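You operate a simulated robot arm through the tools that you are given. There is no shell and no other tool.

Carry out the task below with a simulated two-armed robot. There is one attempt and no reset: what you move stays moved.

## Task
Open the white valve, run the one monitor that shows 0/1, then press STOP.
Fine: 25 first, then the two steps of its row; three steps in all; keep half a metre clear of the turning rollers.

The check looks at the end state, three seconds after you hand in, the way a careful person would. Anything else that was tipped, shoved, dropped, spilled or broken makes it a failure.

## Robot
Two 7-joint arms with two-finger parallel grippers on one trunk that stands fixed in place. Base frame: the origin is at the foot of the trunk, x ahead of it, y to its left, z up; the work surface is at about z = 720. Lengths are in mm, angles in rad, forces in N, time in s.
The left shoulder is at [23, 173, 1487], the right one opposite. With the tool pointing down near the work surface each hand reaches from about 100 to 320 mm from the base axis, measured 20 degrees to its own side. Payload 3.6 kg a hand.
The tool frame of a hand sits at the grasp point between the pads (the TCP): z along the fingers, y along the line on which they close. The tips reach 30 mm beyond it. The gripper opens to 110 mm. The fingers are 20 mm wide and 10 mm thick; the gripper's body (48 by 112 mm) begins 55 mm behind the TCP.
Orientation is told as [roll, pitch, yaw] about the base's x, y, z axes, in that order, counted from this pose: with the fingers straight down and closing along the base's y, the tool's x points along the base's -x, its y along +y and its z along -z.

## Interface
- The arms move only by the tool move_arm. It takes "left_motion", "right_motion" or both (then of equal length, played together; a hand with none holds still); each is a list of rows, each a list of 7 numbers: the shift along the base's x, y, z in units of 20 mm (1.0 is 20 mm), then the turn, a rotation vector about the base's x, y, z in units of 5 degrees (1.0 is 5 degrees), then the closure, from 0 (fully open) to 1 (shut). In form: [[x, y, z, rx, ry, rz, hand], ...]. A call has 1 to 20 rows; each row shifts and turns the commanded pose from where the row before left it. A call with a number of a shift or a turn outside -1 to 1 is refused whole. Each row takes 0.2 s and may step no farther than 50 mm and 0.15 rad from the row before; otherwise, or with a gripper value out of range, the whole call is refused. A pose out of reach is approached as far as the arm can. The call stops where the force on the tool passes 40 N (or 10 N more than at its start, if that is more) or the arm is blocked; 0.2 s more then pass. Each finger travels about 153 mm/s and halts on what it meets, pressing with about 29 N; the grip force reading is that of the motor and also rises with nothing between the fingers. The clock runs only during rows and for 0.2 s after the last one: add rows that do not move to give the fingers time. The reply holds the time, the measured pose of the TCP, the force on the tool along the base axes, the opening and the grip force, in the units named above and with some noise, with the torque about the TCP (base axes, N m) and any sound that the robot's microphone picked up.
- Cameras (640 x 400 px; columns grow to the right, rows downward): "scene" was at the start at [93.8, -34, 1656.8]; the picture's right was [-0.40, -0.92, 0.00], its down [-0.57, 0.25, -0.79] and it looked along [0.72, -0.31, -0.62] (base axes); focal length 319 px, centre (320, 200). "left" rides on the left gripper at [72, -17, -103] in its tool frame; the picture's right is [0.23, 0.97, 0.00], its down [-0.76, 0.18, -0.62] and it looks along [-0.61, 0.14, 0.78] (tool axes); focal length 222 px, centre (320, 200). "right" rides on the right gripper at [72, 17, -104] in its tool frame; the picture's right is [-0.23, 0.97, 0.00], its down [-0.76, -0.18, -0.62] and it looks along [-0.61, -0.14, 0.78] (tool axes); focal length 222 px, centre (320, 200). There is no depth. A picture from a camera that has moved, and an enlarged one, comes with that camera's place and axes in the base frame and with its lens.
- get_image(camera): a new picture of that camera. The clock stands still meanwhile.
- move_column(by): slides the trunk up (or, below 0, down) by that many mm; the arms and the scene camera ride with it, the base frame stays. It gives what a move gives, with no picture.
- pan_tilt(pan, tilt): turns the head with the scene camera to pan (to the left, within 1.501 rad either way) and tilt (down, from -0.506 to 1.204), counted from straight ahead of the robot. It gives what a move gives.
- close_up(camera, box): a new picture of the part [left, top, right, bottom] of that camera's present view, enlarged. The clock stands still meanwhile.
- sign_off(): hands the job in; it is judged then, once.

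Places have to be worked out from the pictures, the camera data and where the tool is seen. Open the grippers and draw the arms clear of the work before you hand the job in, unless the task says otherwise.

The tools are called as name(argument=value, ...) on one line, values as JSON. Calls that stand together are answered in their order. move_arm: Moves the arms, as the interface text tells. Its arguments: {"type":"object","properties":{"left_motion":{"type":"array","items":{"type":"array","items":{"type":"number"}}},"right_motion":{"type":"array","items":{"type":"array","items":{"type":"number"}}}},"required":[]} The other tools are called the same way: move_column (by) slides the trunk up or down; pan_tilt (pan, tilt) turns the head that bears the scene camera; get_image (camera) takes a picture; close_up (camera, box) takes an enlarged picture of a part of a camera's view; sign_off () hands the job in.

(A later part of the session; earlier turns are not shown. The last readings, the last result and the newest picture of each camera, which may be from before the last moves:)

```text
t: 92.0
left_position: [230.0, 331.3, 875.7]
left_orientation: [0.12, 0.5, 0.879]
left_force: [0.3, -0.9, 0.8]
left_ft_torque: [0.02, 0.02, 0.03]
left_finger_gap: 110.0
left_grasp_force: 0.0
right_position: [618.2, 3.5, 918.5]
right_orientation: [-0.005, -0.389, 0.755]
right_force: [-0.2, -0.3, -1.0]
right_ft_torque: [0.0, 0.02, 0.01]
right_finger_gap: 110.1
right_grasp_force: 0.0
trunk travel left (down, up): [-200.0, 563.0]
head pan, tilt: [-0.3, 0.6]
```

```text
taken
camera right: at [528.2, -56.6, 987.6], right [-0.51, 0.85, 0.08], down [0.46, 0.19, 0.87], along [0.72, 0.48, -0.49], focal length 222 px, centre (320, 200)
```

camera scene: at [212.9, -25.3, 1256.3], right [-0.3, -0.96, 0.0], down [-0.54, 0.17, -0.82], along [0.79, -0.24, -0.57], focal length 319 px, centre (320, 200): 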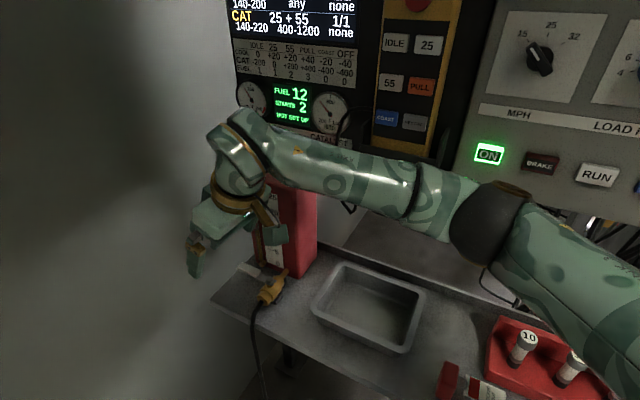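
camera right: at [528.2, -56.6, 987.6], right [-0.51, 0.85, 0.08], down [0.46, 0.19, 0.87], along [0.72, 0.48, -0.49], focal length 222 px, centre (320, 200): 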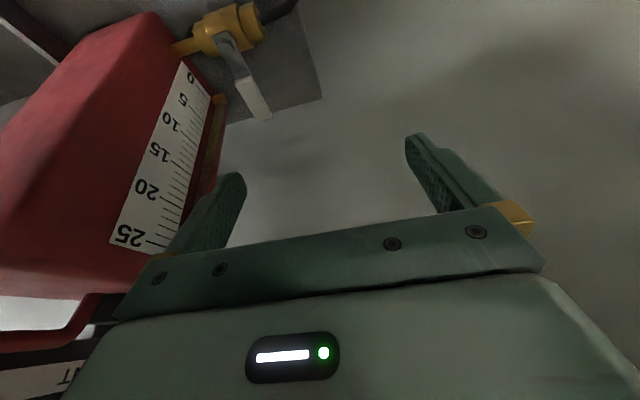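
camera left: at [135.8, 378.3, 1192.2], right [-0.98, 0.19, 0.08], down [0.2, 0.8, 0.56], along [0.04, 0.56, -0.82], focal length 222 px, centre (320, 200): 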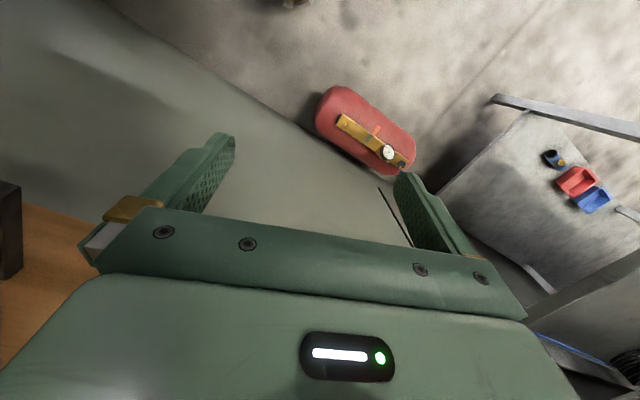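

I enlarge the right camera's view of the lever to fix its place more precisely.

close_up(camera="right", box=[140, 0, 300, 130])

close_up(camera="scene", box=[180, 190, 320, 310])

```text
3.08 times, centred on (220, 65) of right
camera zoom: at [528.2, -56.6, 987.6], right [-0.51, 0.85, 0.08], down [0.46, 0.19, 0.87], along [0.72, 0.48, -0.49], focal length 684 px, centre (628, 615)
```

zoom: 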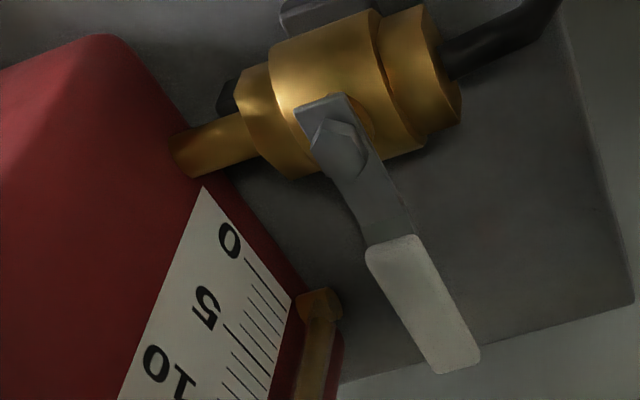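

```text
3.33 times, centred on (250, 250) of scene
camera zoom: at [212.9, -25.3, 1256.3], right [-0.3, -0.96, 0.0], down [-0.54, 0.17, -0.82], along [0.79, -0.24, -0.57], focal length 1063 px, centre (553, 33)
```

zoom: 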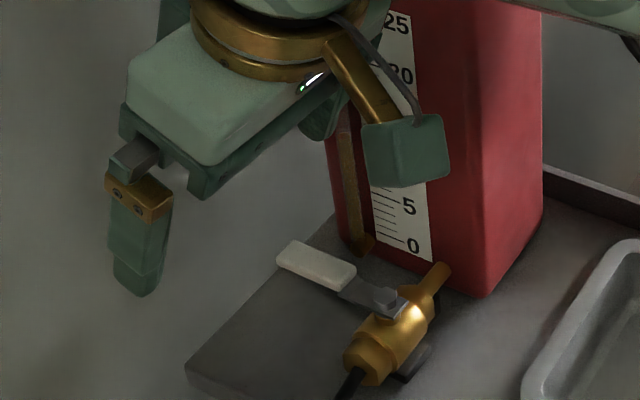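

Two views agree: stem at (644, -57), lever at 44 degrees with the grip at z about 785, 31 to 70 mm out, and the can's sight tube 42 mm behind it. I bring the open gripper to just above the lever, can-side finger 23 mm behind it.

move_arm(right_motion=[[0.38, 0.22, -0.8, 0, 0, 0, 0], [0.38, 0.22, -0.8, 0, 0, 0, 0], [0.38, 0.22, -0.8, 0, 0, 0, 0], [0.31, -0.32, -0.5, 0, 0, 0, 0], [0.31, -0.32, -0.5, 0, 0, 0, 0]])

get_image(camera="right")

close_up(camera="scene", box=[180, 160, 340, 310])

```text
t: 93.2
left_position: [230.2, 330.5, 876.0]
left_orientation: [0.121, 0.5, 0.883]
left_force: [-0.6, -0.3, 0.7]
left_ft_torque: [0.03, 0.03, -0.01]
left_finger_gap: 110.1
left_grasp_force: 0.1
right_position: [652.4, 5.2, 850.6]
right_orientation: [-0.007, -0.391, 0.755]
right_force: [0.0, -1.0, -0.9]
right_ft_torque: [-0.02, 0.01, 0.0]
right_finger_gap: 109.8
right_grasp_force: 0.1
trunk travel left (down, up): [-200.0, 563.0]
head pan, tilt: [-0.3, 0.6]
```

```text
taken
camera right: at [563.8, -55.8, 919.5], right [-0.51, 0.85, 0.08], down [0.46, 0.19, 0.87], along [0.72, 0.48, -0.49], focal length 222 px, centre (320, 200)
```

right: 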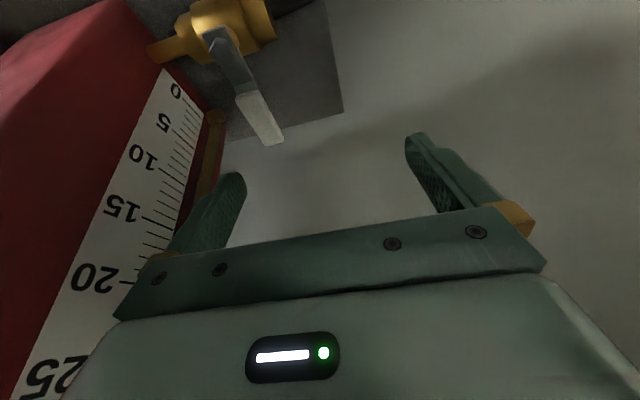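

```text
2.67 times, centred on (260, 235) of scene
camera zoom: at [212.8, -25.4, 1256.3], right [-0.3, -0.96, 0.0], down [-0.54, 0.17, -0.82], along [0.79, -0.24, -0.57], focal length 850 px, centre (480, 107)
```

zoom: 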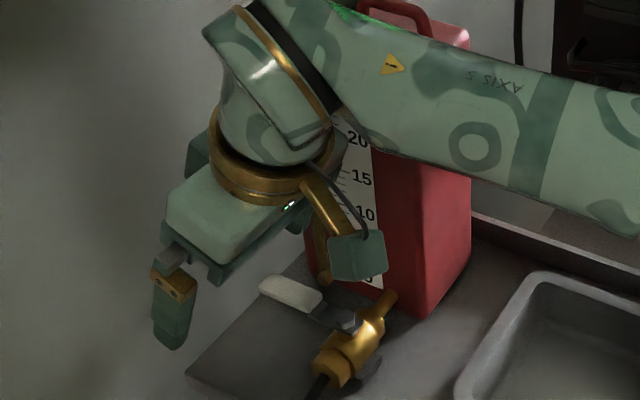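

The lever projects within 4 mm of where I see it. I lower the gripper so that the finger stands behind the lever, tip at about z 765.

move_arm(right_motion=[[0, 0, -0.7, 0, 0, 0, 0], [0, 0, -0.7, 0, 0, 0, 0], [0, 0, -0.7, 0, 0, 0, 0], [0, 0, -0.7, 0, 0, 0, 0]])

get_image(camera="right")

close_up(camera="scene", box=[180, 190, 340, 310])

```text
t: 94.2
left_position: [230.2, 331.7, 876.6]
left_orientation: [0.121, 0.498, 0.88]
left_force: [-0.7, 0.6, -0.5]
left_ft_torque: [0.0, -0.02, 0.0]
left_finger_gap: 110.1
left_grasp_force: 0.0
right_position: [652.5, 4.5, 795.6]
right_orientation: [-0.004, -0.39, 0.756]
right_force: [0.7, 0.4, 0.5]
right_ft_torque: [0.02, -0.01, 0.0]
right_finger_gap: 110.1
right_grasp_force: 0.1
trunk travel left (down, up): [-200.0, 563.0]
head pan, tilt: [-0.3, 0.6]
```

```text
taken
camera right: at [563.6, -56.2, 863.7], right [-0.51, 0.85, 0.08], down [0.46, 0.19, 0.87], along [0.72, 0.48, -0.49], focal length 222 px, centre (320, 200)
```

right: 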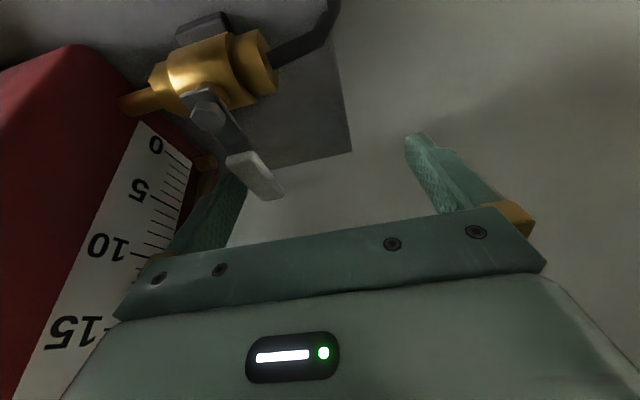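

```text
3.33 times, centred on (260, 250) of scene
camera zoom: at [212.7, -25.4, 1256.3], right [-0.3, -0.96, 0.0], down [-0.54, 0.17, -0.82], along [0.79, -0.24, -0.57], focal length 1063 px, centre (520, 33)
```

zoom: 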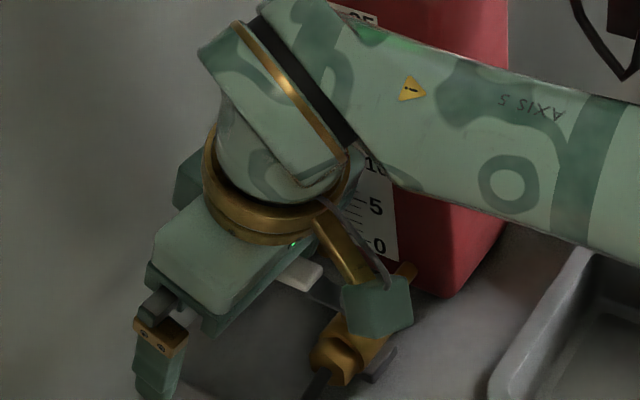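

The lever now lies between the two fingers with the can-side finger behind it. I enlarge to check the gaps.

close_up(camera="right", box=[120, 70, 320, 250])

```text
2.22 times, centred on (220, 160) of right
camera zoom: at [563.6, -56.2, 863.7], right [-0.51, 0.85, 0.08], down [0.46, 0.19, 0.87], along [0.72, 0.48, -0.49], focal length 494 px, centre (542, 289)
```

zoom: 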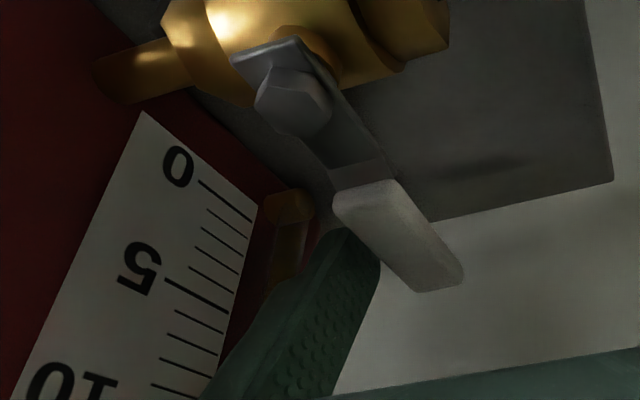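

The finger is behind the grip with about 10 mm of play and the tube is clear. I lower 5 mm more and begin pushing the lever counter-clockwise, first by a small angle to feel the force.

move_arm(right_motion=[[0, 0, -0.25, 0, 0, 0, 0], [-0.35, 0.335, 0, 0, 0, 0, 0], [-0.2, 0.25, 0, 0, 0, 0, 0], [-0.15, 0.25, 0, 0, 0, 0, 0]])

close_up(camera="right", box=[120, 70, 320, 250])

```text
t: 95.2
left_position: [229.8, 330.9, 876.9]
left_orientation: [0.12, 0.498, 0.879]
left_force: [-0.7, 0.5, -0.5]
left_ft_torque: [0.01, -0.03, 0.01]
left_finger_gap: 110.0
left_grasp_force: 0.1
right_position: [639.0, 21.6, 791.1]
right_orientation: [-0.005, -0.391, 0.755]
right_force: [0.4, -4.2, 1.4]
right_ft_torque: [-0.14, -0.12, -0.09]
right_finger_gap: 109.8
right_grasp_force: 0.0
trunk travel left (down, up): [-200.0, 563.0]
head pan, tilt: [-0.3, 0.6]
```

```text
2.22 times, centred on (220, 160) of right
camera zoom: at [549.2, -39.3, 858.9], right [-0.51, 0.85, 0.08], down [0.46, 0.19, 0.87], along [0.72, 0.48, -0.49], focal length 494 px, centre (542, 289)
```

zoom: 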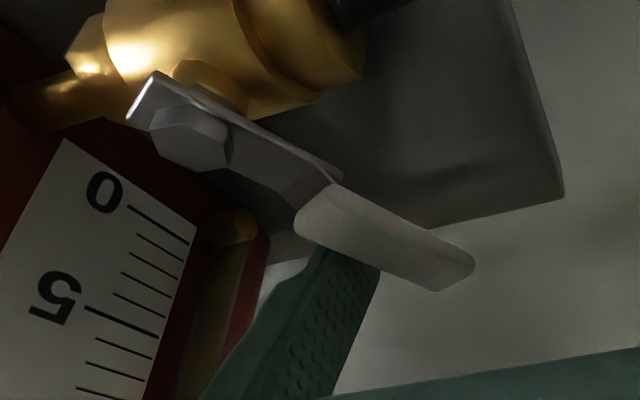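

The lever follows easily with about 4 N and has begun to turn. I continue along the arc toward the pipe direction.

move_arm(right_motion=[[-0.31, 0.26, 0, 0, 0, 0, 0], [-0.31, 0.25, 0, 0, 0, 0, 0], [-0.4, 0.17, 0, 0, 0, 0, 0], [-0.41, 0.13, 0, 0, 0, 0, 0], [-0.46, 0.02, 0, 0, 0, 0, 0], [-0.46, -0.02, 0, 0, 0, 0, 0]])

get_image(camera="right")

close_up(camera="right", box=[100, 70, 340, 250])

```text
t: 96.6
left_position: [230.2, 331.3, 876.5]
left_orientation: [0.121, 0.499, 0.881]
left_force: [-0.7, -0.2, 0.5]
left_ft_torque: [0.0, 0.0, -0.03]
left_finger_gap: 110.1
left_grasp_force: 0.0
right_position: [591.0, 37.2, 791.0]
right_orientation: [-0.003, -0.392, 0.756]
right_force: [1.1, 0.1, 1.1]
right_ft_torque: [-0.04, -0.03, 0.09]
right_finger_gap: 110.0
right_grasp_force: 0.1
trunk travel left (down, up): [-200.0, 563.0]
head pan, tilt: [-0.3, 0.6]
```

```text
taken
camera right: at [502.2, -23.2, 858.9], right [-0.51, 0.85, 0.08], down [0.46, 0.19, 0.87], along [0.72, 0.48, -0.49], focal length 222 px, centre (320, 200)
```

right: 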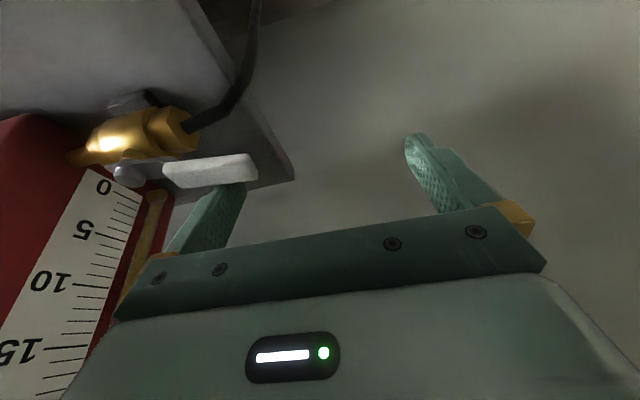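

```text
2.22 times, centred on (220, 160) of right
camera zoom: at [502.2, -23.2, 858.9], right [-0.51, 0.85, 0.08], down [0.46, 0.19, 0.87], along [0.72, 0.48, -0.49], focal length 494 px, centre (542, 289)
```

zoom: 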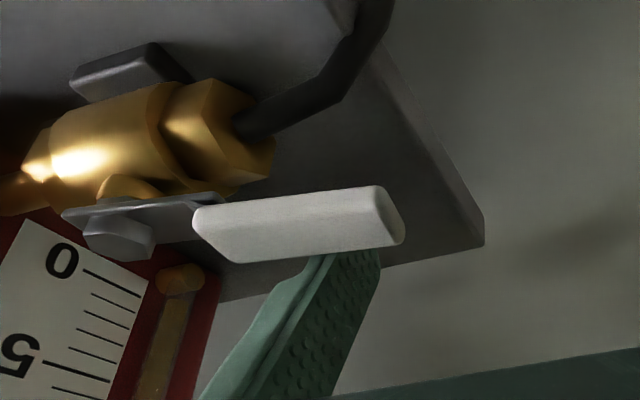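

The lever is now close to the pipe's direction. I finish the last degrees and feel for the stop.

move_arm(right_motion=[[-0.33, -0.11, 0, 0, 0, 0, 0], [-0.33, -0.11, 0, 0, 0, 0, 0], [-0.15, -0.12, 0, 0, 0, 0, 0]])

close_up(camera="right", box=[60, 50, 340, 250])

get_image(camera="scene")

```text
t: 97.6
left_position: [230.0, 331.1, 876.4]
left_orientation: [0.123, 0.502, 0.878]
left_force: [-1.3, -1.1, 0.2]
left_ft_torque: [0.02, 0.02, 0.02]
left_finger_gap: 110.1
left_grasp_force: 0.1
right_position: [577.8, 33.1, 795.8]
right_orientation: [-0.015, -0.409, 0.769]
right_force: [17.2, 16.9, 2.9]
right_ft_torque: [0.18, -0.39, 1.47]
right_finger_gap: 110.0
right_grasp_force: 0.0
trunk travel left (down, up): [-200.0, 563.0]
head pan, tilt: [-0.3, 0.6]
stopped in row 3 (right hand): the force on the tool passed its limit at 42 N (the readings are from after the stop); the commanded pose is now the measured one
```

```text
2.00 times, centred on (200, 150) of right
camera zoom: at [488.2, -29.5, 861.6], right [-0.52, 0.85, 0.08], down [0.44, 0.19, 0.88], along [0.73, 0.49, -0.47], focal length 444 px, centre (560, 300)
```

zoom: 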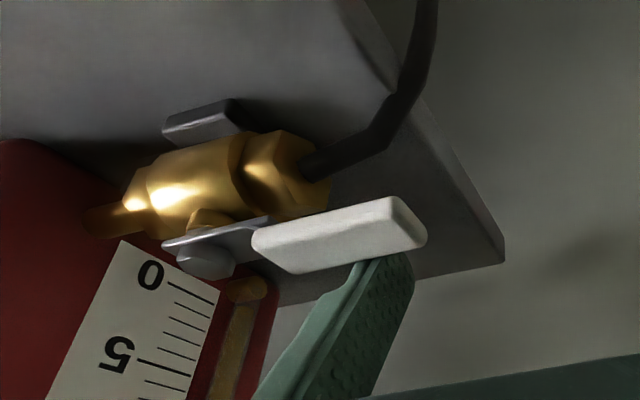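

```text
taken
camera scene: at [213.6, -23.8, 1256.2], right [-0.29, -0.96, 0.0], down [-0.54, 0.17, -0.82], along [0.79, -0.24, -0.57], focal length 319 px, centre (320, 200)
```

scene: 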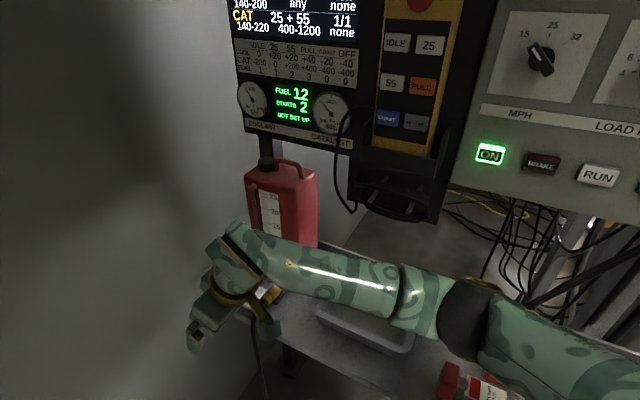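

The stop was felt (42 N) with the lever in line with the pipe. I ease the finger away from the lever and lift the hand clear, then check the lever and the readout.

move_arm(right_motion=[[0.35, 0.33, 0, 0, 0, 0, 0], [0.15, 0.15, 0.3, 0, 0, 0, 0], [0, 0, 0.8, 0, 0, 0, 0], [0, 0, 0.8, 0, 0, 0, 0], [0, 0, 0.8, 0, 0, 0, 0], [0, 0, 0.8, 0, 0, 0, 0]])

get_image(camera="right")

close_up(camera="scene", box=[180, 60, 360, 310])

```text
t: 99.0
left_position: [229.2, 331.1, 876.7]
left_orientation: [0.122, 0.498, 0.881]
left_force: [0.8, -0.4, 0.5]
left_ft_torque: [-0.02, -0.01, 0.04]
left_finger_gap: 110.0
left_grasp_force: 0.0
right_position: [587.5, 39.5, 862.5]
right_orientation: [-0.011, -0.401, 0.762]
right_force: [0.6, 1.5, 0.7]
right_ft_torque: [0.0, 0.02, 0.01]
right_finger_gap: 110.0
right_grasp_force: 0.1
trunk travel left (down, up): [-200.0, 563.0]
head pan, tilt: [-0.3, 0.6]
```

```text
taken
camera right: at [496.9, -20.8, 930.1], right [-0.52, 0.85, 0.08], down [0.45, 0.19, 0.87], along [0.73, 0.49, -0.48], focal length 222 px, centre (320, 200)
```

right: 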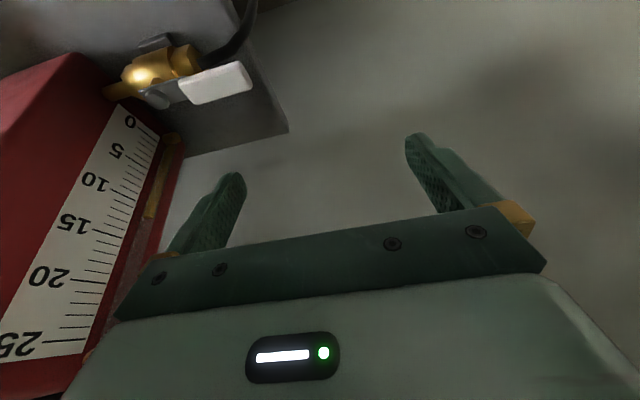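

```text
1.60 times, centred on (270, 185) of scene
camera zoom: at [212.5, -25.3, 1256.4], right [-0.3, -0.96, 0.0], down [-0.54, 0.17, -0.82], along [0.79, -0.24, -0.57], focal length 510 px, centre (400, 224)
```

zoom: 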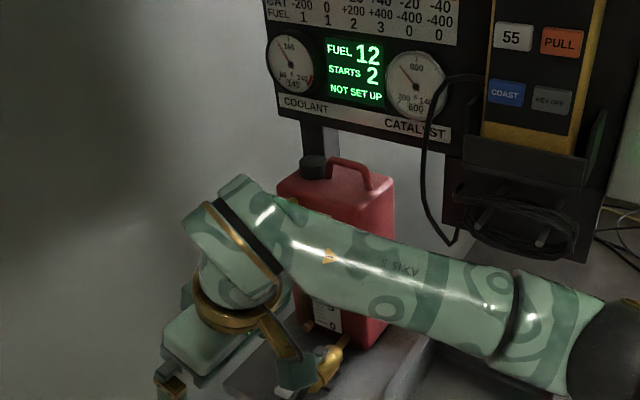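

The white lever now lies along the pipe: the valve is open. I lift the right hand back up the way it came, toward the free space in front of the pendant.

move_arm(right_motion=[[-0.1, -0.1, 0.9, 0, 0, 0, 0], [-0.1, -0.2, 0.9, 0, 0, 0, 0], [-0.2, -0.4, 0.9, 0, 0, 0, 0], [-0.2, -0.4, 0.9, 0, 0, 0, 0], [-0.2, -0.4, 0.9, 0, 0, 0, 0], [-0.2, -0.4, 0.9, 0, 0, 0, 0], [-0.2, -0.4, 0.9, 0, 0, 0, 0], [-0.2, -0.4, 0.9, 0, 0, 0, 0]])

get_image(camera="scene")

close_up(camera="scene", box=[200, 220, 320, 320])

```text
t: 100.8
left_position: [229.7, 330.1, 876.9]
left_orientation: [0.119, 0.499, 0.879]
left_force: [0.2, 0.8, 0.0]
left_ft_torque: [0.01, 0.0, 0.0]
left_finger_gap: 110.0
left_grasp_force: 0.1
right_position: [558.1, -14.0, 1006.9]
right_orientation: [-0.01, -0.403, 0.763]
right_force: [0.3, 0.2, -0.8]
right_ft_torque: [0.01, 0.01, -0.02]
right_finger_gap: 109.7
right_grasp_force: 0.2
trunk travel left (down, up): [-200.0, 563.0]
head pan, tilt: [-0.3, 0.6]
```

```text
taken
camera scene: at [212.3, -25.5, 1256.4], right [-0.3, -0.96, 0.0], down [-0.54, 0.17, -0.82], along [0.79, -0.24, -0.57], focal length 319 px, centre (320, 200)
```

scene: 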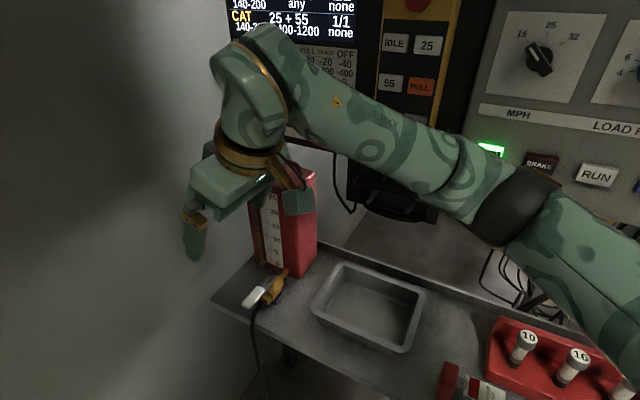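

```text
4.00 times, centred on (260, 270) of scene
camera zoom: at [212.3, -25.5, 1256.4], right [-0.3, -0.96, 0.0], down [-0.54, 0.17, -0.82], along [0.79, -0.24, -0.57], focal length 1275 px, centre (560, -80)
```

zoom: 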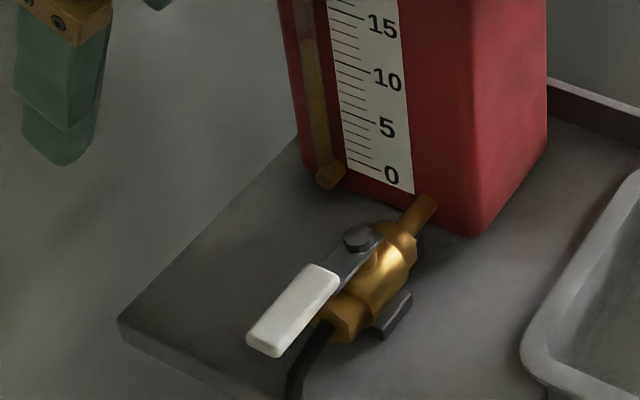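

The lever is clearly in line with the pipe. I continue up and back to the right, closing the fingers for pressing.

move_arm(right_motion=[[-0.3, -0.45, 0.9, 0, 0, 0, 0.5], [-0.3, -0.45, 0.9, 0, 0, 0, 1], [-0.3, -0.45, 0.9, 0, 0, 0, 1], [-0.3, -0.45, 0.9, 0, 0, 0, 1], [-0.3, -0.45, 0.9, 0, 0, 0, 1], [-0.3, -0.45, 0.9, 0, 0, 0, 1], [-0.3, -0.45, 0.9, 0, 0, 0, 1], [-0.3, -0.45, 0.9, 0, 0, 0, 1], [-0.3, -0.45, 0.9, 0, 0, 0, 1], [-0.3, -0.45, 0.9, 0, 0, 0, 1]])

get_image(camera="scene")

```text
t: 103.0
left_position: [230.2, 330.5, 876.1]
left_orientation: [0.12, 0.498, 0.876]
left_force: [0.4, 0.2, 0.1]
left_ft_torque: [0.01, 0.01, 0.0]
left_finger_gap: 110.1
left_grasp_force: 0.0
right_position: [499.5, -102.6, 1188.0]
right_orientation: [-0.012, -0.402, 0.764]
right_force: [0.4, -0.1, 0.0]
right_ft_torque: [0.0, -0.01, 0.03]
right_finger_gap: 0.2
right_grasp_force: 28.1
trunk travel left (down, up): [-200.0, 563.0]
head pan, tilt: [-0.3, 0.6]
```

```text
taken
camera scene: at [212.1, -25.5, 1256.4], right [-0.3, -0.96, 0.0], down [-0.54, 0.17, -0.82], along [0.79, -0.24, -0.57], focal length 319 px, centre (320, 200)
```

scene: 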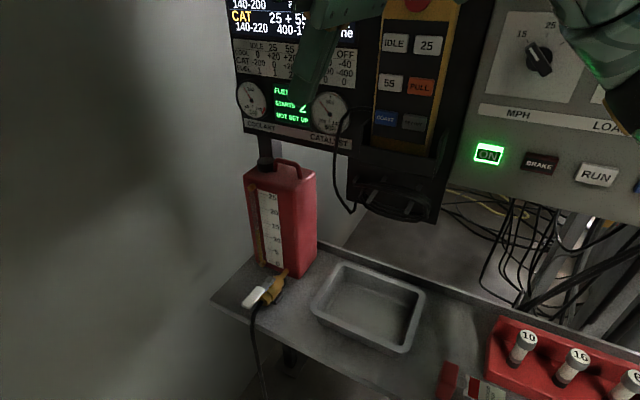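

The hand is in free space in front of the pendant. I start swinging the fingers toward the pendant's face in small turns, backing away at the same time.

move_arm(right_motion=[[-0.6, -0.2, 0.5, -0.84, -0.41, -0.36, 1], [-0.6, -0.2, 0.5, -0.84, -0.41, -0.36, 1], [-0.6, -0.2, 0.5, -0.84, -0.41, -0.36, 1], [-0.6, -0.2, 0.5, -0.84, -0.41, -0.36, 1]])

pan_tilt(pan=-0.3, tilt=0.25)

get_image(camera="scene")

get_image(camera="right")

```text
t: 104.0
left_position: [229.7, 330.7, 877.1]
left_orientation: [0.121, 0.5, 0.877]
left_force: [-0.1, 0.9, -0.1]
left_ft_torque: [-0.01, -0.03, 0.02]
left_finger_gap: 110.1
left_grasp_force: 0.1
right_position: [449.0, -119.6, 1227.5]
right_orientation: [-0.345, -0.304, 0.75]
right_force: [-0.4, -0.5, 0.2]
right_ft_torque: [0.02, -0.02, 0.02]
right_finger_gap: 0.0
right_grasp_force: 28.5
trunk travel left (down, up): [-200.0, 563.0]
head pan, tilt: [-0.3, 0.6]
```

```text
t: 104.8
left_position: [230.4, 330.2, 877.1]
left_orientation: [0.121, 0.499, 0.877]
left_force: [0.6, -0.2, 0.4]
left_ft_torque: [-0.01, -0.02, -0.03]
left_finger_gap: 110.0
left_grasp_force: 0.0
right_position: [450.1, -119.4, 1227.3]
right_orientation: [-0.342, -0.305, 0.752]
right_force: [0.0, 0.8, 0.4]
right_ft_torque: [0.0, 0.03, 0.02]
right_finger_gap: 0.2
right_grasp_force: 29.1
trunk travel left (down, up): [-200.0, 563.0]
head pan, tilt: [-0.3, 0.25]
```

```text
taken
camera scene: at [217.2, -26.9, 1288.5], right [-0.3, -0.96, 0.0], down [-0.24, 0.07, -0.97], along [0.93, -0.29, -0.25], focal length 319 px, centre (320, 200)
```

scene: 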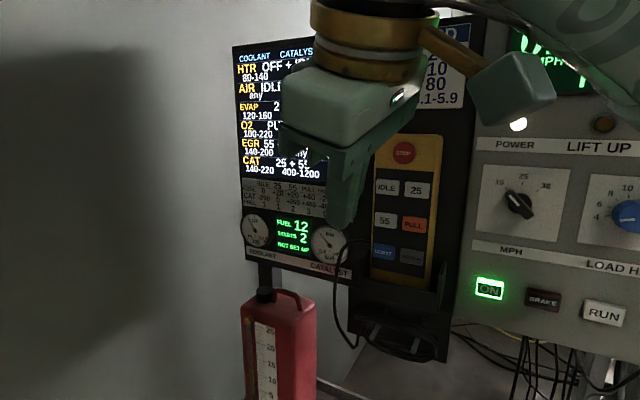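

```text
taken
camera right: at [345.5, -149.3, 1293.5], right [-0.4, 0.89, -0.24], down [0.36, 0.39, 0.85], along [0.84, 0.25, -0.48], focal length 222 px, centre (320, 200)
```

right: 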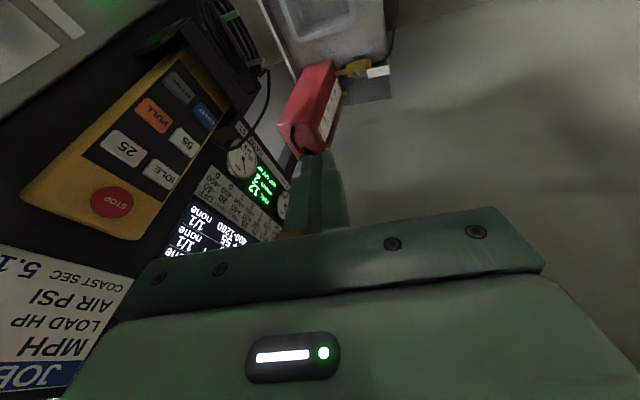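

Both hands track. I complete the swing of the fingers toward the pendant.

move_arm(right_motion=[[0, 0, 0, -0.84, -0.41, -0.36, 1], [0, 0, 0, -0.84, -0.41, -0.36, 1], [0, 0, 0, -0.84, -0.41, -0.36, 1], [0, 0, 0, -0.84, -0.41, -0.36, 1]])

get_image(camera="scene")

get_image(camera="right")

```text
t: 105.8
left_position: [229.7, 331.9, 876.6]
left_orientation: [0.121, 0.5, 0.878]
left_force: [-0.3, -0.4, 0.3]
left_ft_torque: [-0.02, -0.01, -0.02]
left_finger_gap: 110.0
left_grasp_force: 0.1
right_position: [450.6, -119.8, 1227.6]
right_orientation: [-0.669, -0.215, 0.709]
right_force: [0.5, -0.9, -0.3]
right_ft_torque: [0.03, -0.01, -0.03]
right_finger_gap: 0.0
right_grasp_force: 28.5
trunk travel left (down, up): [-200.0, 563.0]
head pan, tilt: [-0.3, 0.25]
```

```text
taken
camera scene: at [217.1, -26.5, 1288.6], right [-0.3, -0.96, 0.0], down [-0.24, 0.07, -0.97], along [0.93, -0.29, -0.25], focal length 319 px, centre (320, 200)
```

scene: 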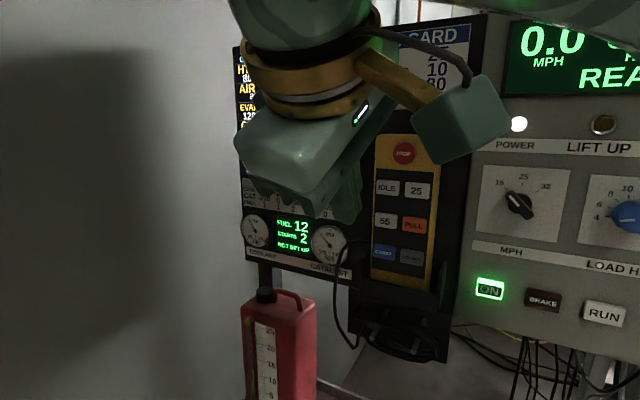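

```text
taken
camera right: at [335.4, -117.2, 1281.6], right [-0.23, 0.81, -0.54], down [0.31, 0.59, 0.75], along [0.92, 0.01, -0.38], focal length 222 px, centre (320, 200)
```

right: 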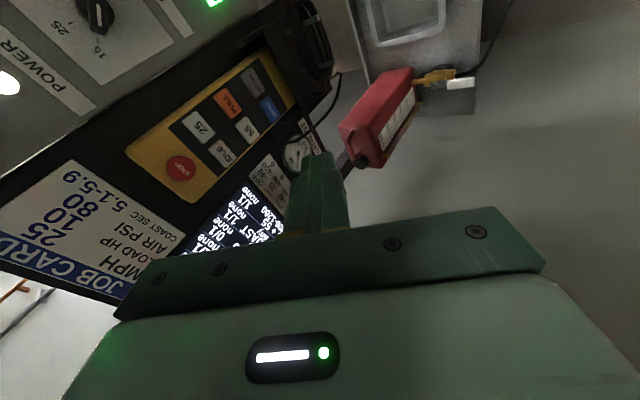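

I flatten the fingers a bit more, to about 30 degrees below horizontal and square to the pendant's face.

move_arm(right_motion=[[0, 0, 0, -0.85, -0.6, -0.3, 1], [0, 0, 0, -0.85, -0.6, -0.3, 1], [0, 0, 0, -0.85, -0.6, -0.3, 1], [0, 0, 0, -0.85, -0.6, -0.3, 1]])

get_image(camera="scene")

get_image(camera="right")

```text
t: 106.8
left_position: [230.6, 331.1, 876.6]
left_orientation: [0.121, 0.498, 0.879]
left_force: [-1.0, 0.7, 0.0]
left_ft_torque: [0.01, -0.02, 0.01]
left_finger_gap: 110.1
left_grasp_force: 0.0
right_position: [451.9, -119.7, 1226.7]
right_orientation: [-1.039, -0.185, 0.678]
right_force: [-0.3, -0.7, 0.6]
right_ft_torque: [-0.01, 0.01, 0.04]
right_finger_gap: 0.1
right_grasp_force: 29.5
trunk travel left (down, up): [-200.0, 563.0]
head pan, tilt: [-0.3, 0.25]
```

```text
taken
camera scene: at [217.2, -26.5, 1288.6], right [-0.3, -0.96, 0.0], down [-0.24, 0.07, -0.97], along [0.93, -0.29, -0.25], focal length 319 px, centre (320, 200)
```

scene: 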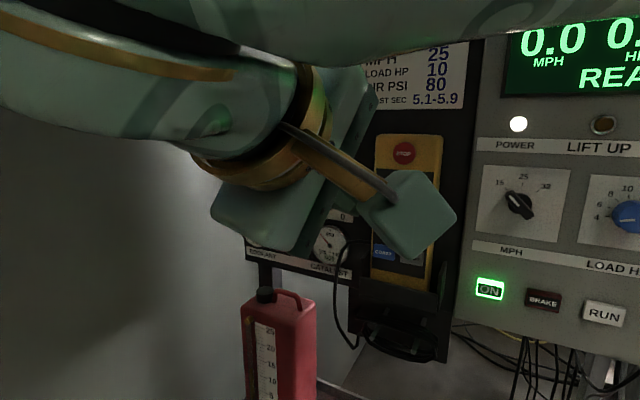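

```text
taken
camera right: at [328.9, -92.9, 1252.1], right [-0.01, 0.62, -0.78], down [0.24, 0.76, 0.6], along [0.97, -0.18, -0.16], focal length 222 px, centre (320, 200)
```

right: 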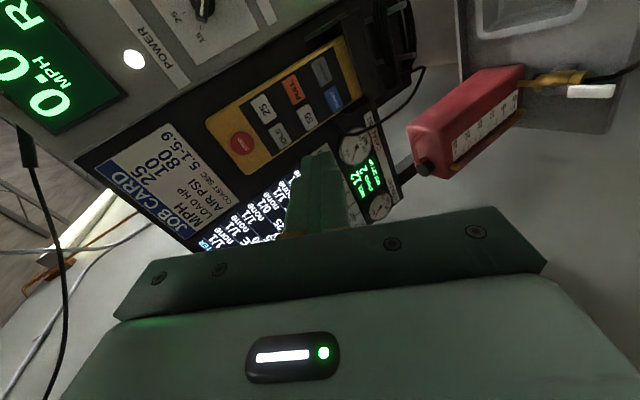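

The fingers are now square to the pendant. I enlarge the right camera's view of the buttons to fix their places.

close_up(camera="right", box=[200, 30, 370, 180])

```text
2.67 times, centred on (285, 105) of right
camera zoom: at [328.9, -92.9, 1252.1], right [-0.01, 0.62, -0.78], down [0.24, 0.76, 0.6], along [0.97, -0.18, -0.16], focal length 592 px, centre (413, 453)
```

zoom: 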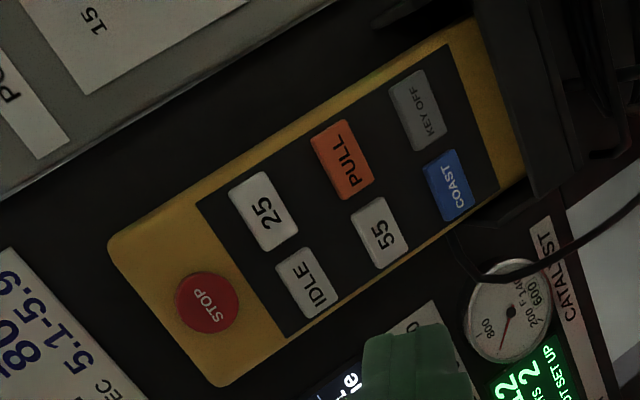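

Buttons work out at: 25 about [597, -288, 1189], PULL [598, -288, 1138], STOP [614, -272, 1240]; the face looks along [-0.7, 0.7, 0]. I move to a standoff 40 mm in front of 25.

move_arm(right_motion=[[0.6, -0.73, -0.2, 0, 0, 0, 1], [0.6, -0.73, -0.2, 0, 0, 0, 1], [0.6, -0.73, -0.2, 0, 0, 0, 1], [0.6, -0.73, -0.2, 0, 0, 0, 1]])

get_image(camera="right")

get_image(camera="scene")

```text
t: 107.8
left_position: [231.3, 330.4, 877.8]
left_orientation: [0.123, 0.499, 0.877]
left_force: [-0.2, -0.5, 0.8]
left_ft_torque: [0.03, -0.02, -0.03]
left_finger_gap: 110.1
left_grasp_force: 0.1
right_position: [498.5, -178.8, 1210.6]
right_orientation: [-1.037, -0.185, 0.675]
right_force: [-0.4, 0.0, 0.7]
right_ft_torque: [0.02, 0.05, -0.01]
right_finger_gap: 0.1
right_grasp_force: 28.9
trunk travel left (down, up): [-200.0, 563.0]
head pan, tilt: [-0.3, 0.25]
```

```text
taken
camera right: at [377.2, -152.5, 1235.8], right [-0.02, 0.62, -0.78], down [0.24, 0.76, 0.6], along [0.97, -0.17, -0.16], focal length 222 px, centre (320, 200)
```

right: 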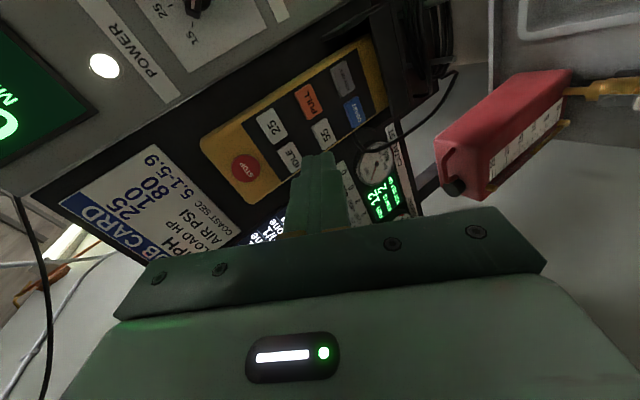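

```text
taken
camera scene: at [217.6, -27.3, 1288.5], right [-0.3, -0.96, 0.0], down [-0.24, 0.07, -0.97], along [0.93, -0.29, -0.25], focal length 319 px, centre (320, 200)
```

scene: 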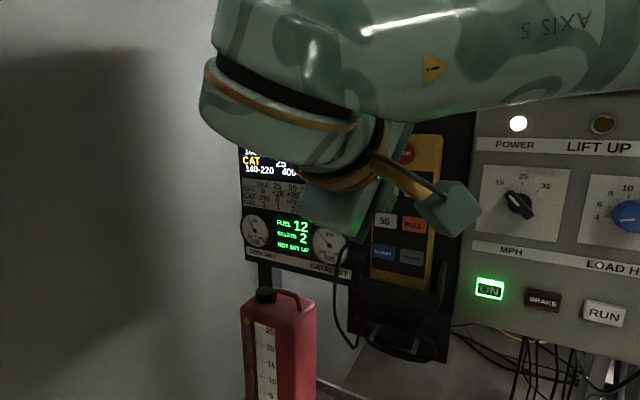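

I check the aim from here with an enlarged view.

close_up(camera="right", box=[200, 40, 400, 200])

```text
2.50 times, centred on (300, 120) of right
camera zoom: at [377.2, -152.5, 1235.8], right [-0.02, 0.62, -0.78], down [0.24, 0.76, 0.6], along [0.97, -0.17, -0.16], focal length 555 px, centre (370, 400)
```

zoom: 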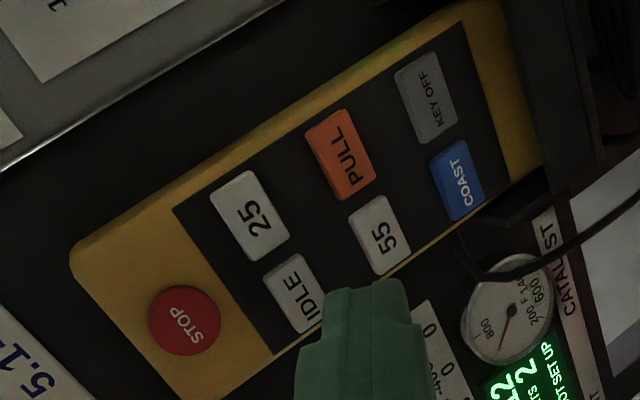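

Two right-camera views put the face some 10 mm deeper than the first estimate; lateral and height values agree well. I move closer, aligned with 25, leaving about 35 mm.

move_arm(right_motion=[[0.72, -0.79, -0.215, 0, 0, 0, 1], [0.72, -0.79, -0.215, 0, 0, 0, 1], [0.72, -0.79, -0.215, 0, 0, 0, 1], [0.72, -0.79, -0.215, 0, 0, 0, 1]])

get_image(camera="right")

close_up(camera="right", box=[200, 40, 400, 200])

```text
t: 108.8
left_position: [230.6, 331.0, 877.0]
left_orientation: [0.12, 0.499, 0.877]
left_force: [1.2, -1.1, 0.0]
left_ft_torque: [0.02, 0.0, 0.02]
left_finger_gap: 110.0
left_grasp_force: 0.0
right_position: [559.3, -242.6, 1193.7]
right_orientation: [-1.038, -0.187, 0.677]
right_force: [-0.2, 0.1, 0.0]
right_ft_torque: [0.0, -0.01, -0.03]
right_finger_gap: 0.0
right_grasp_force: 29.2
trunk travel left (down, up): [-200.0, 563.0]
head pan, tilt: [-0.3, 0.25]
```

```text
taken
camera right: at [435.6, -215.6, 1218.7], right [-0.02, 0.62, -0.78], down [0.24, 0.76, 0.6], along [0.97, -0.17, -0.16], focal length 222 px, centre (320, 200)
```

right: 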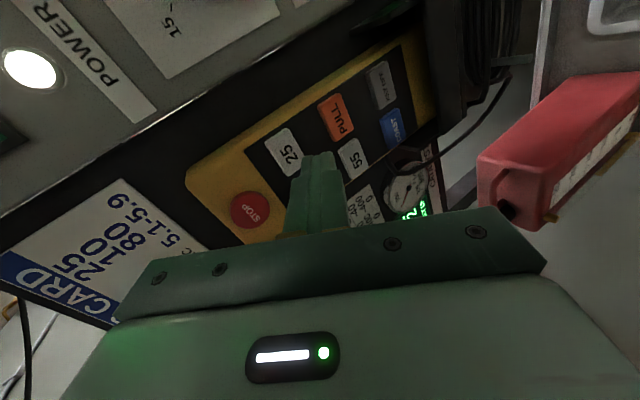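

```text
2.50 times, centred on (300, 120) of right
camera zoom: at [435.6, -215.6, 1218.7], right [-0.02, 0.62, -0.78], down [0.24, 0.76, 0.6], along [0.97, -0.17, -0.16], focal length 555 px, centre (370, 400)
```

zoom: 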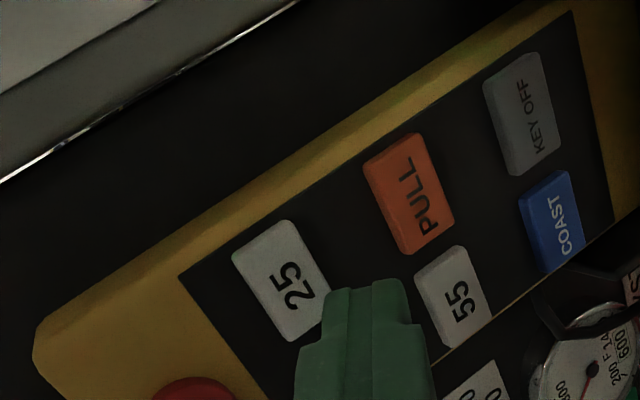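

25 is at [610.6, -296.2, 1186] and the fingertip's leading edge is lined up with it, 43 mm short. I advance along the normal, the last bit slowly.

move_arm(right_motion=[[0.6, -0.6, 0, 0, 0, 0, 1], [0.6, -0.6, 0, 0, 0, 0, 1], [0.15, -0.15, 0, 0, 0, 0, 1]])

close_up(camera="right", box=[220, 60, 420, 220])

```text
t: 109.6
left_position: [228.8, 331.1, 876.9]
left_orientation: [0.12, 0.499, 0.878]
left_force: [-0.2, 0.9, 0.0]
left_ft_torque: [0.0, 0.02, 0.02]
left_finger_gap: 110.2
left_grasp_force: 0.1
right_position: [584.2, -268.0, 1195.2]
right_orientation: [-1.036, -0.185, 0.679]
right_force: [-1.9, 1.5, -1.2]
right_ft_torque: [0.02, -0.01, 0.01]
right_finger_gap: 0.0
right_grasp_force: 29.0
trunk travel left (down, up): [-200.0, 563.0]
head pan, tilt: [-0.3, 0.25]
heard: click
```

```text
2.50 times, centred on (320, 140) of right
camera zoom: at [462.0, -241.7, 1218.9], right [-0.02, 0.62, -0.78], down [0.23, 0.76, 0.6], along [0.97, -0.17, -0.16], focal length 555 px, centre (320, 350)
```

zoom: 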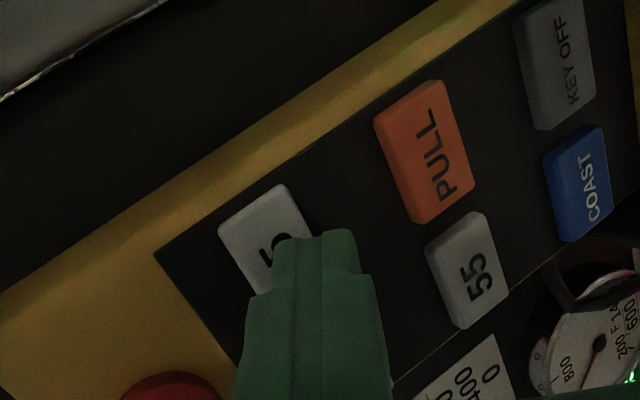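

A click, with only 3 N. I look at the readout before doing anything more.

get_image(camera="scene")

close_up(camera="scene", box=[220, 180, 360, 300])

```text
taken
camera scene: at [217.0, -26.6, 1288.6], right [-0.3, -0.96, 0.0], down [-0.24, 0.07, -0.97], along [0.93, -0.29, -0.25], focal length 319 px, centre (320, 200)
```

scene: 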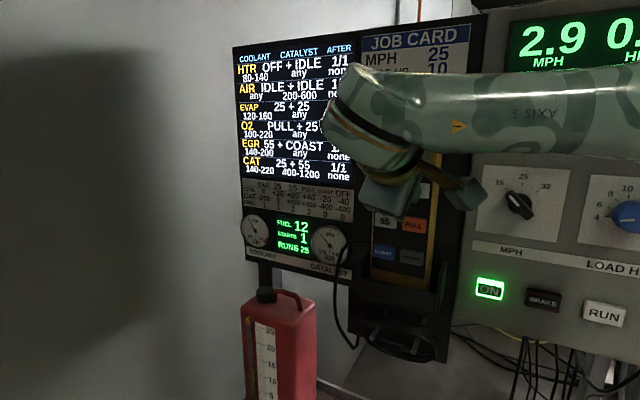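

```text
3.33 times, centred on (290, 240) of scene
camera zoom: at [217.0, -26.6, 1288.6], right [-0.3, -0.96, 0.0], down [-0.24, 0.07, -0.97], along [0.93, -0.29, -0.25], focal length 1063 px, centre (420, 67)
```

zoom: 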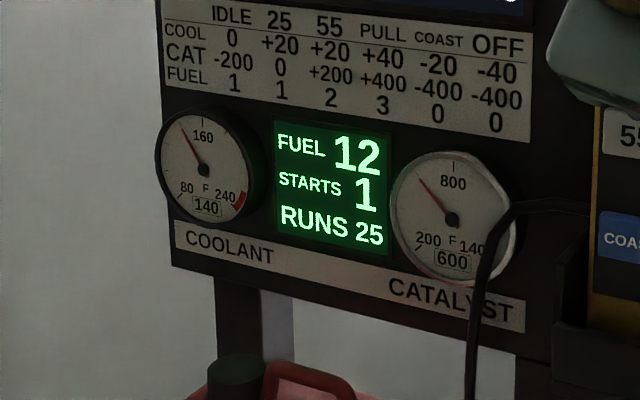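

It reads RUNS 25 with the rollers spinning up and STARTS 1. I back the finger off and wait for the step to finish, checking the readout.

move_arm(right_motion=[[-0.5, 0.5, 0, 0, 0, 0, 1], [-0.5, 0.5, 0, 0, 0, 0, 1], [-0.4, 0.4, 0, 0, 0, 0, 1], [0, 0, 0, 0, 0, 0, 1], [0, 0, 0, 0, 0, 0, 1]])

get_image(camera="scene")

close_up(camera="scene", box=[220, 180, 360, 300])

```text
t: 110.8
left_position: [229.8, 330.1, 876.9]
left_orientation: [0.12, 0.5, 0.879]
left_force: [0.0, 0.7, 0.3]
left_ft_torque: [-0.01, 0.0, -0.01]
left_finger_gap: 110.1
left_grasp_force: 0.0
right_position: [555.6, -240.9, 1194.9]
right_orientation: [-1.038, -0.187, 0.678]
right_force: [0.3, 0.9, 0.0]
right_ft_torque: [-0.01, -0.02, 0.0]
right_finger_gap: 0.0
right_grasp_force: 28.5
trunk travel left (down, up): [-200.0, 563.0]
head pan, tilt: [-0.3, 0.25]
```

```text
taken
camera scene: at [217.3, -26.9, 1288.6], right [-0.3, -0.96, 0.0], down [-0.24, 0.07, -0.97], along [0.93, -0.29, -0.25], focal length 319 px, centre (320, 200)
```

scene: 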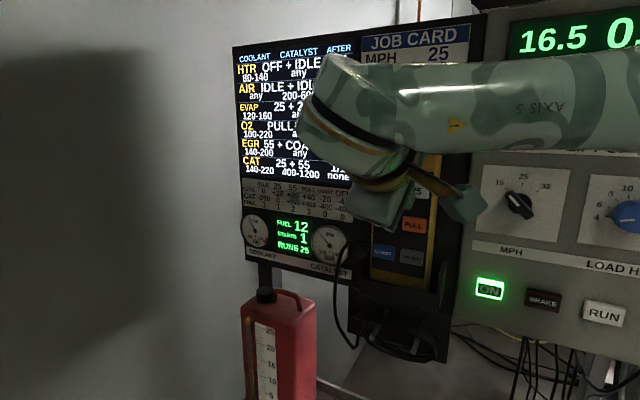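

```text
3.33 times, centred on (290, 240) of scene
camera zoom: at [217.3, -26.9, 1288.6], right [-0.3, -0.96, 0.0], down [-0.24, 0.07, -0.97], along [0.93, -0.29, -0.25], focal length 1063 px, centre (420, 67)
```

zoom: 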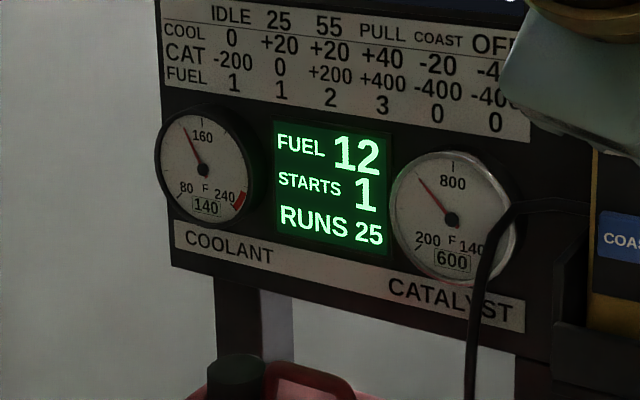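

It is still running 25 (16.5 mph and rising). While it runs I lower the finger to stand in front of PULL, without touching, and wait.

move_arm(right_motion=[[-0.1, 0.1, -0.7, 0, 0, 0, 1], [0, 0, -0.7, 0, 0, 0, 1], [0.05, 0.05, -0.7, 0, 0, 0, 1], [0, 0, -0.65, 0, 0, 0, 1], [0, 0, 0, 0, 0, 0, 1], [0, 0, 0, 0, 0, 0, 1], [0, 0, 0, 0, 0, 0, 1], [0, 0, 0, 0, 0, 0, 1]])

get_image(camera="scene")

close_up(camera="scene", box=[220, 180, 360, 300])

close_up(camera="right", box=[200, 40, 400, 200])

```text
t: 112.6
left_position: [230.4, 329.7, 876.9]
left_orientation: [0.123, 0.5, 0.879]
left_force: [0.0, 0.8, -0.3]
left_ft_torque: [-0.01, 0.03, 0.04]
left_finger_gap: 110.0
left_grasp_force: 0.0
right_position: [555.0, -237.7, 1139.5]
right_orientation: [-1.035, -0.184, 0.678]
right_force: [-0.2, 0.5, -0.2]
right_ft_torque: [0.02, 0.0, 0.0]
right_finger_gap: 0.0
right_grasp_force: 29.1
trunk travel left (down, up): [-200.0, 563.0]
head pan, tilt: [-0.3, 0.25]
```

```text
taken
camera scene: at [217.3, -26.9, 1288.5], right [-0.3, -0.96, 0.0], down [-0.24, 0.07, -0.97], along [0.93, -0.29, -0.25], focal length 319 px, centre (320, 200)
```

scene: 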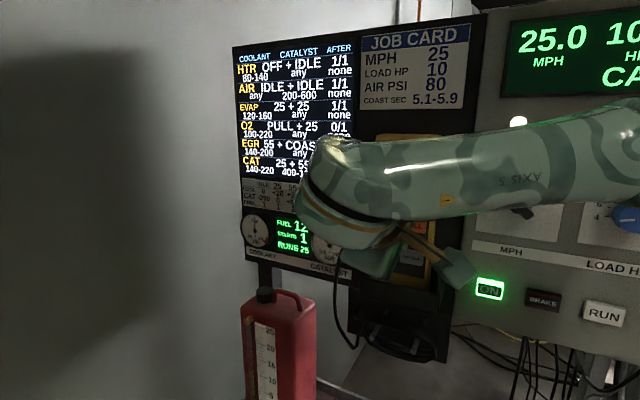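

```text
3.33 times, centred on (290, 240) of scene
camera zoom: at [217.3, -26.9, 1288.5], right [-0.3, -0.96, 0.0], down [-0.24, 0.07, -0.97], along [0.93, -0.29, -0.25], focal length 1063 px, centre (420, 67)
```

zoom: 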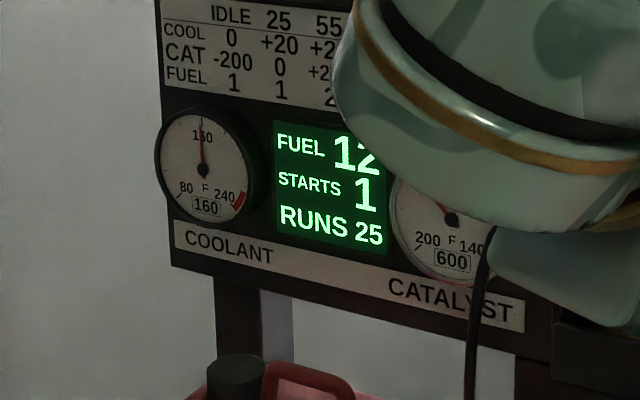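

```text
2.50 times, centred on (300, 120) of right
camera zoom: at [432.6, -210.8, 1163.8], right [-0.02, 0.62, -0.78], down [0.24, 0.76, 0.6], along [0.97, -0.17, -0.16], focal length 555 px, centre (370, 400)
```

zoom: 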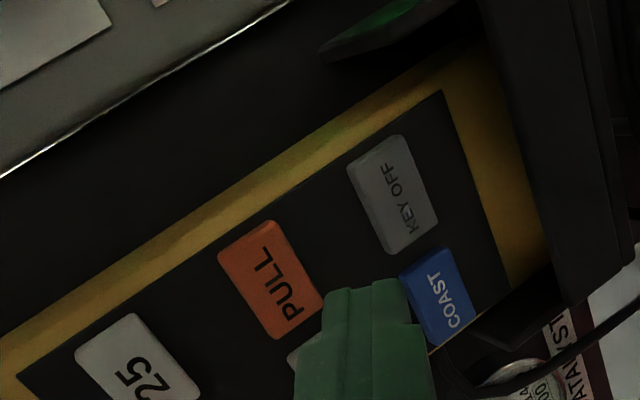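

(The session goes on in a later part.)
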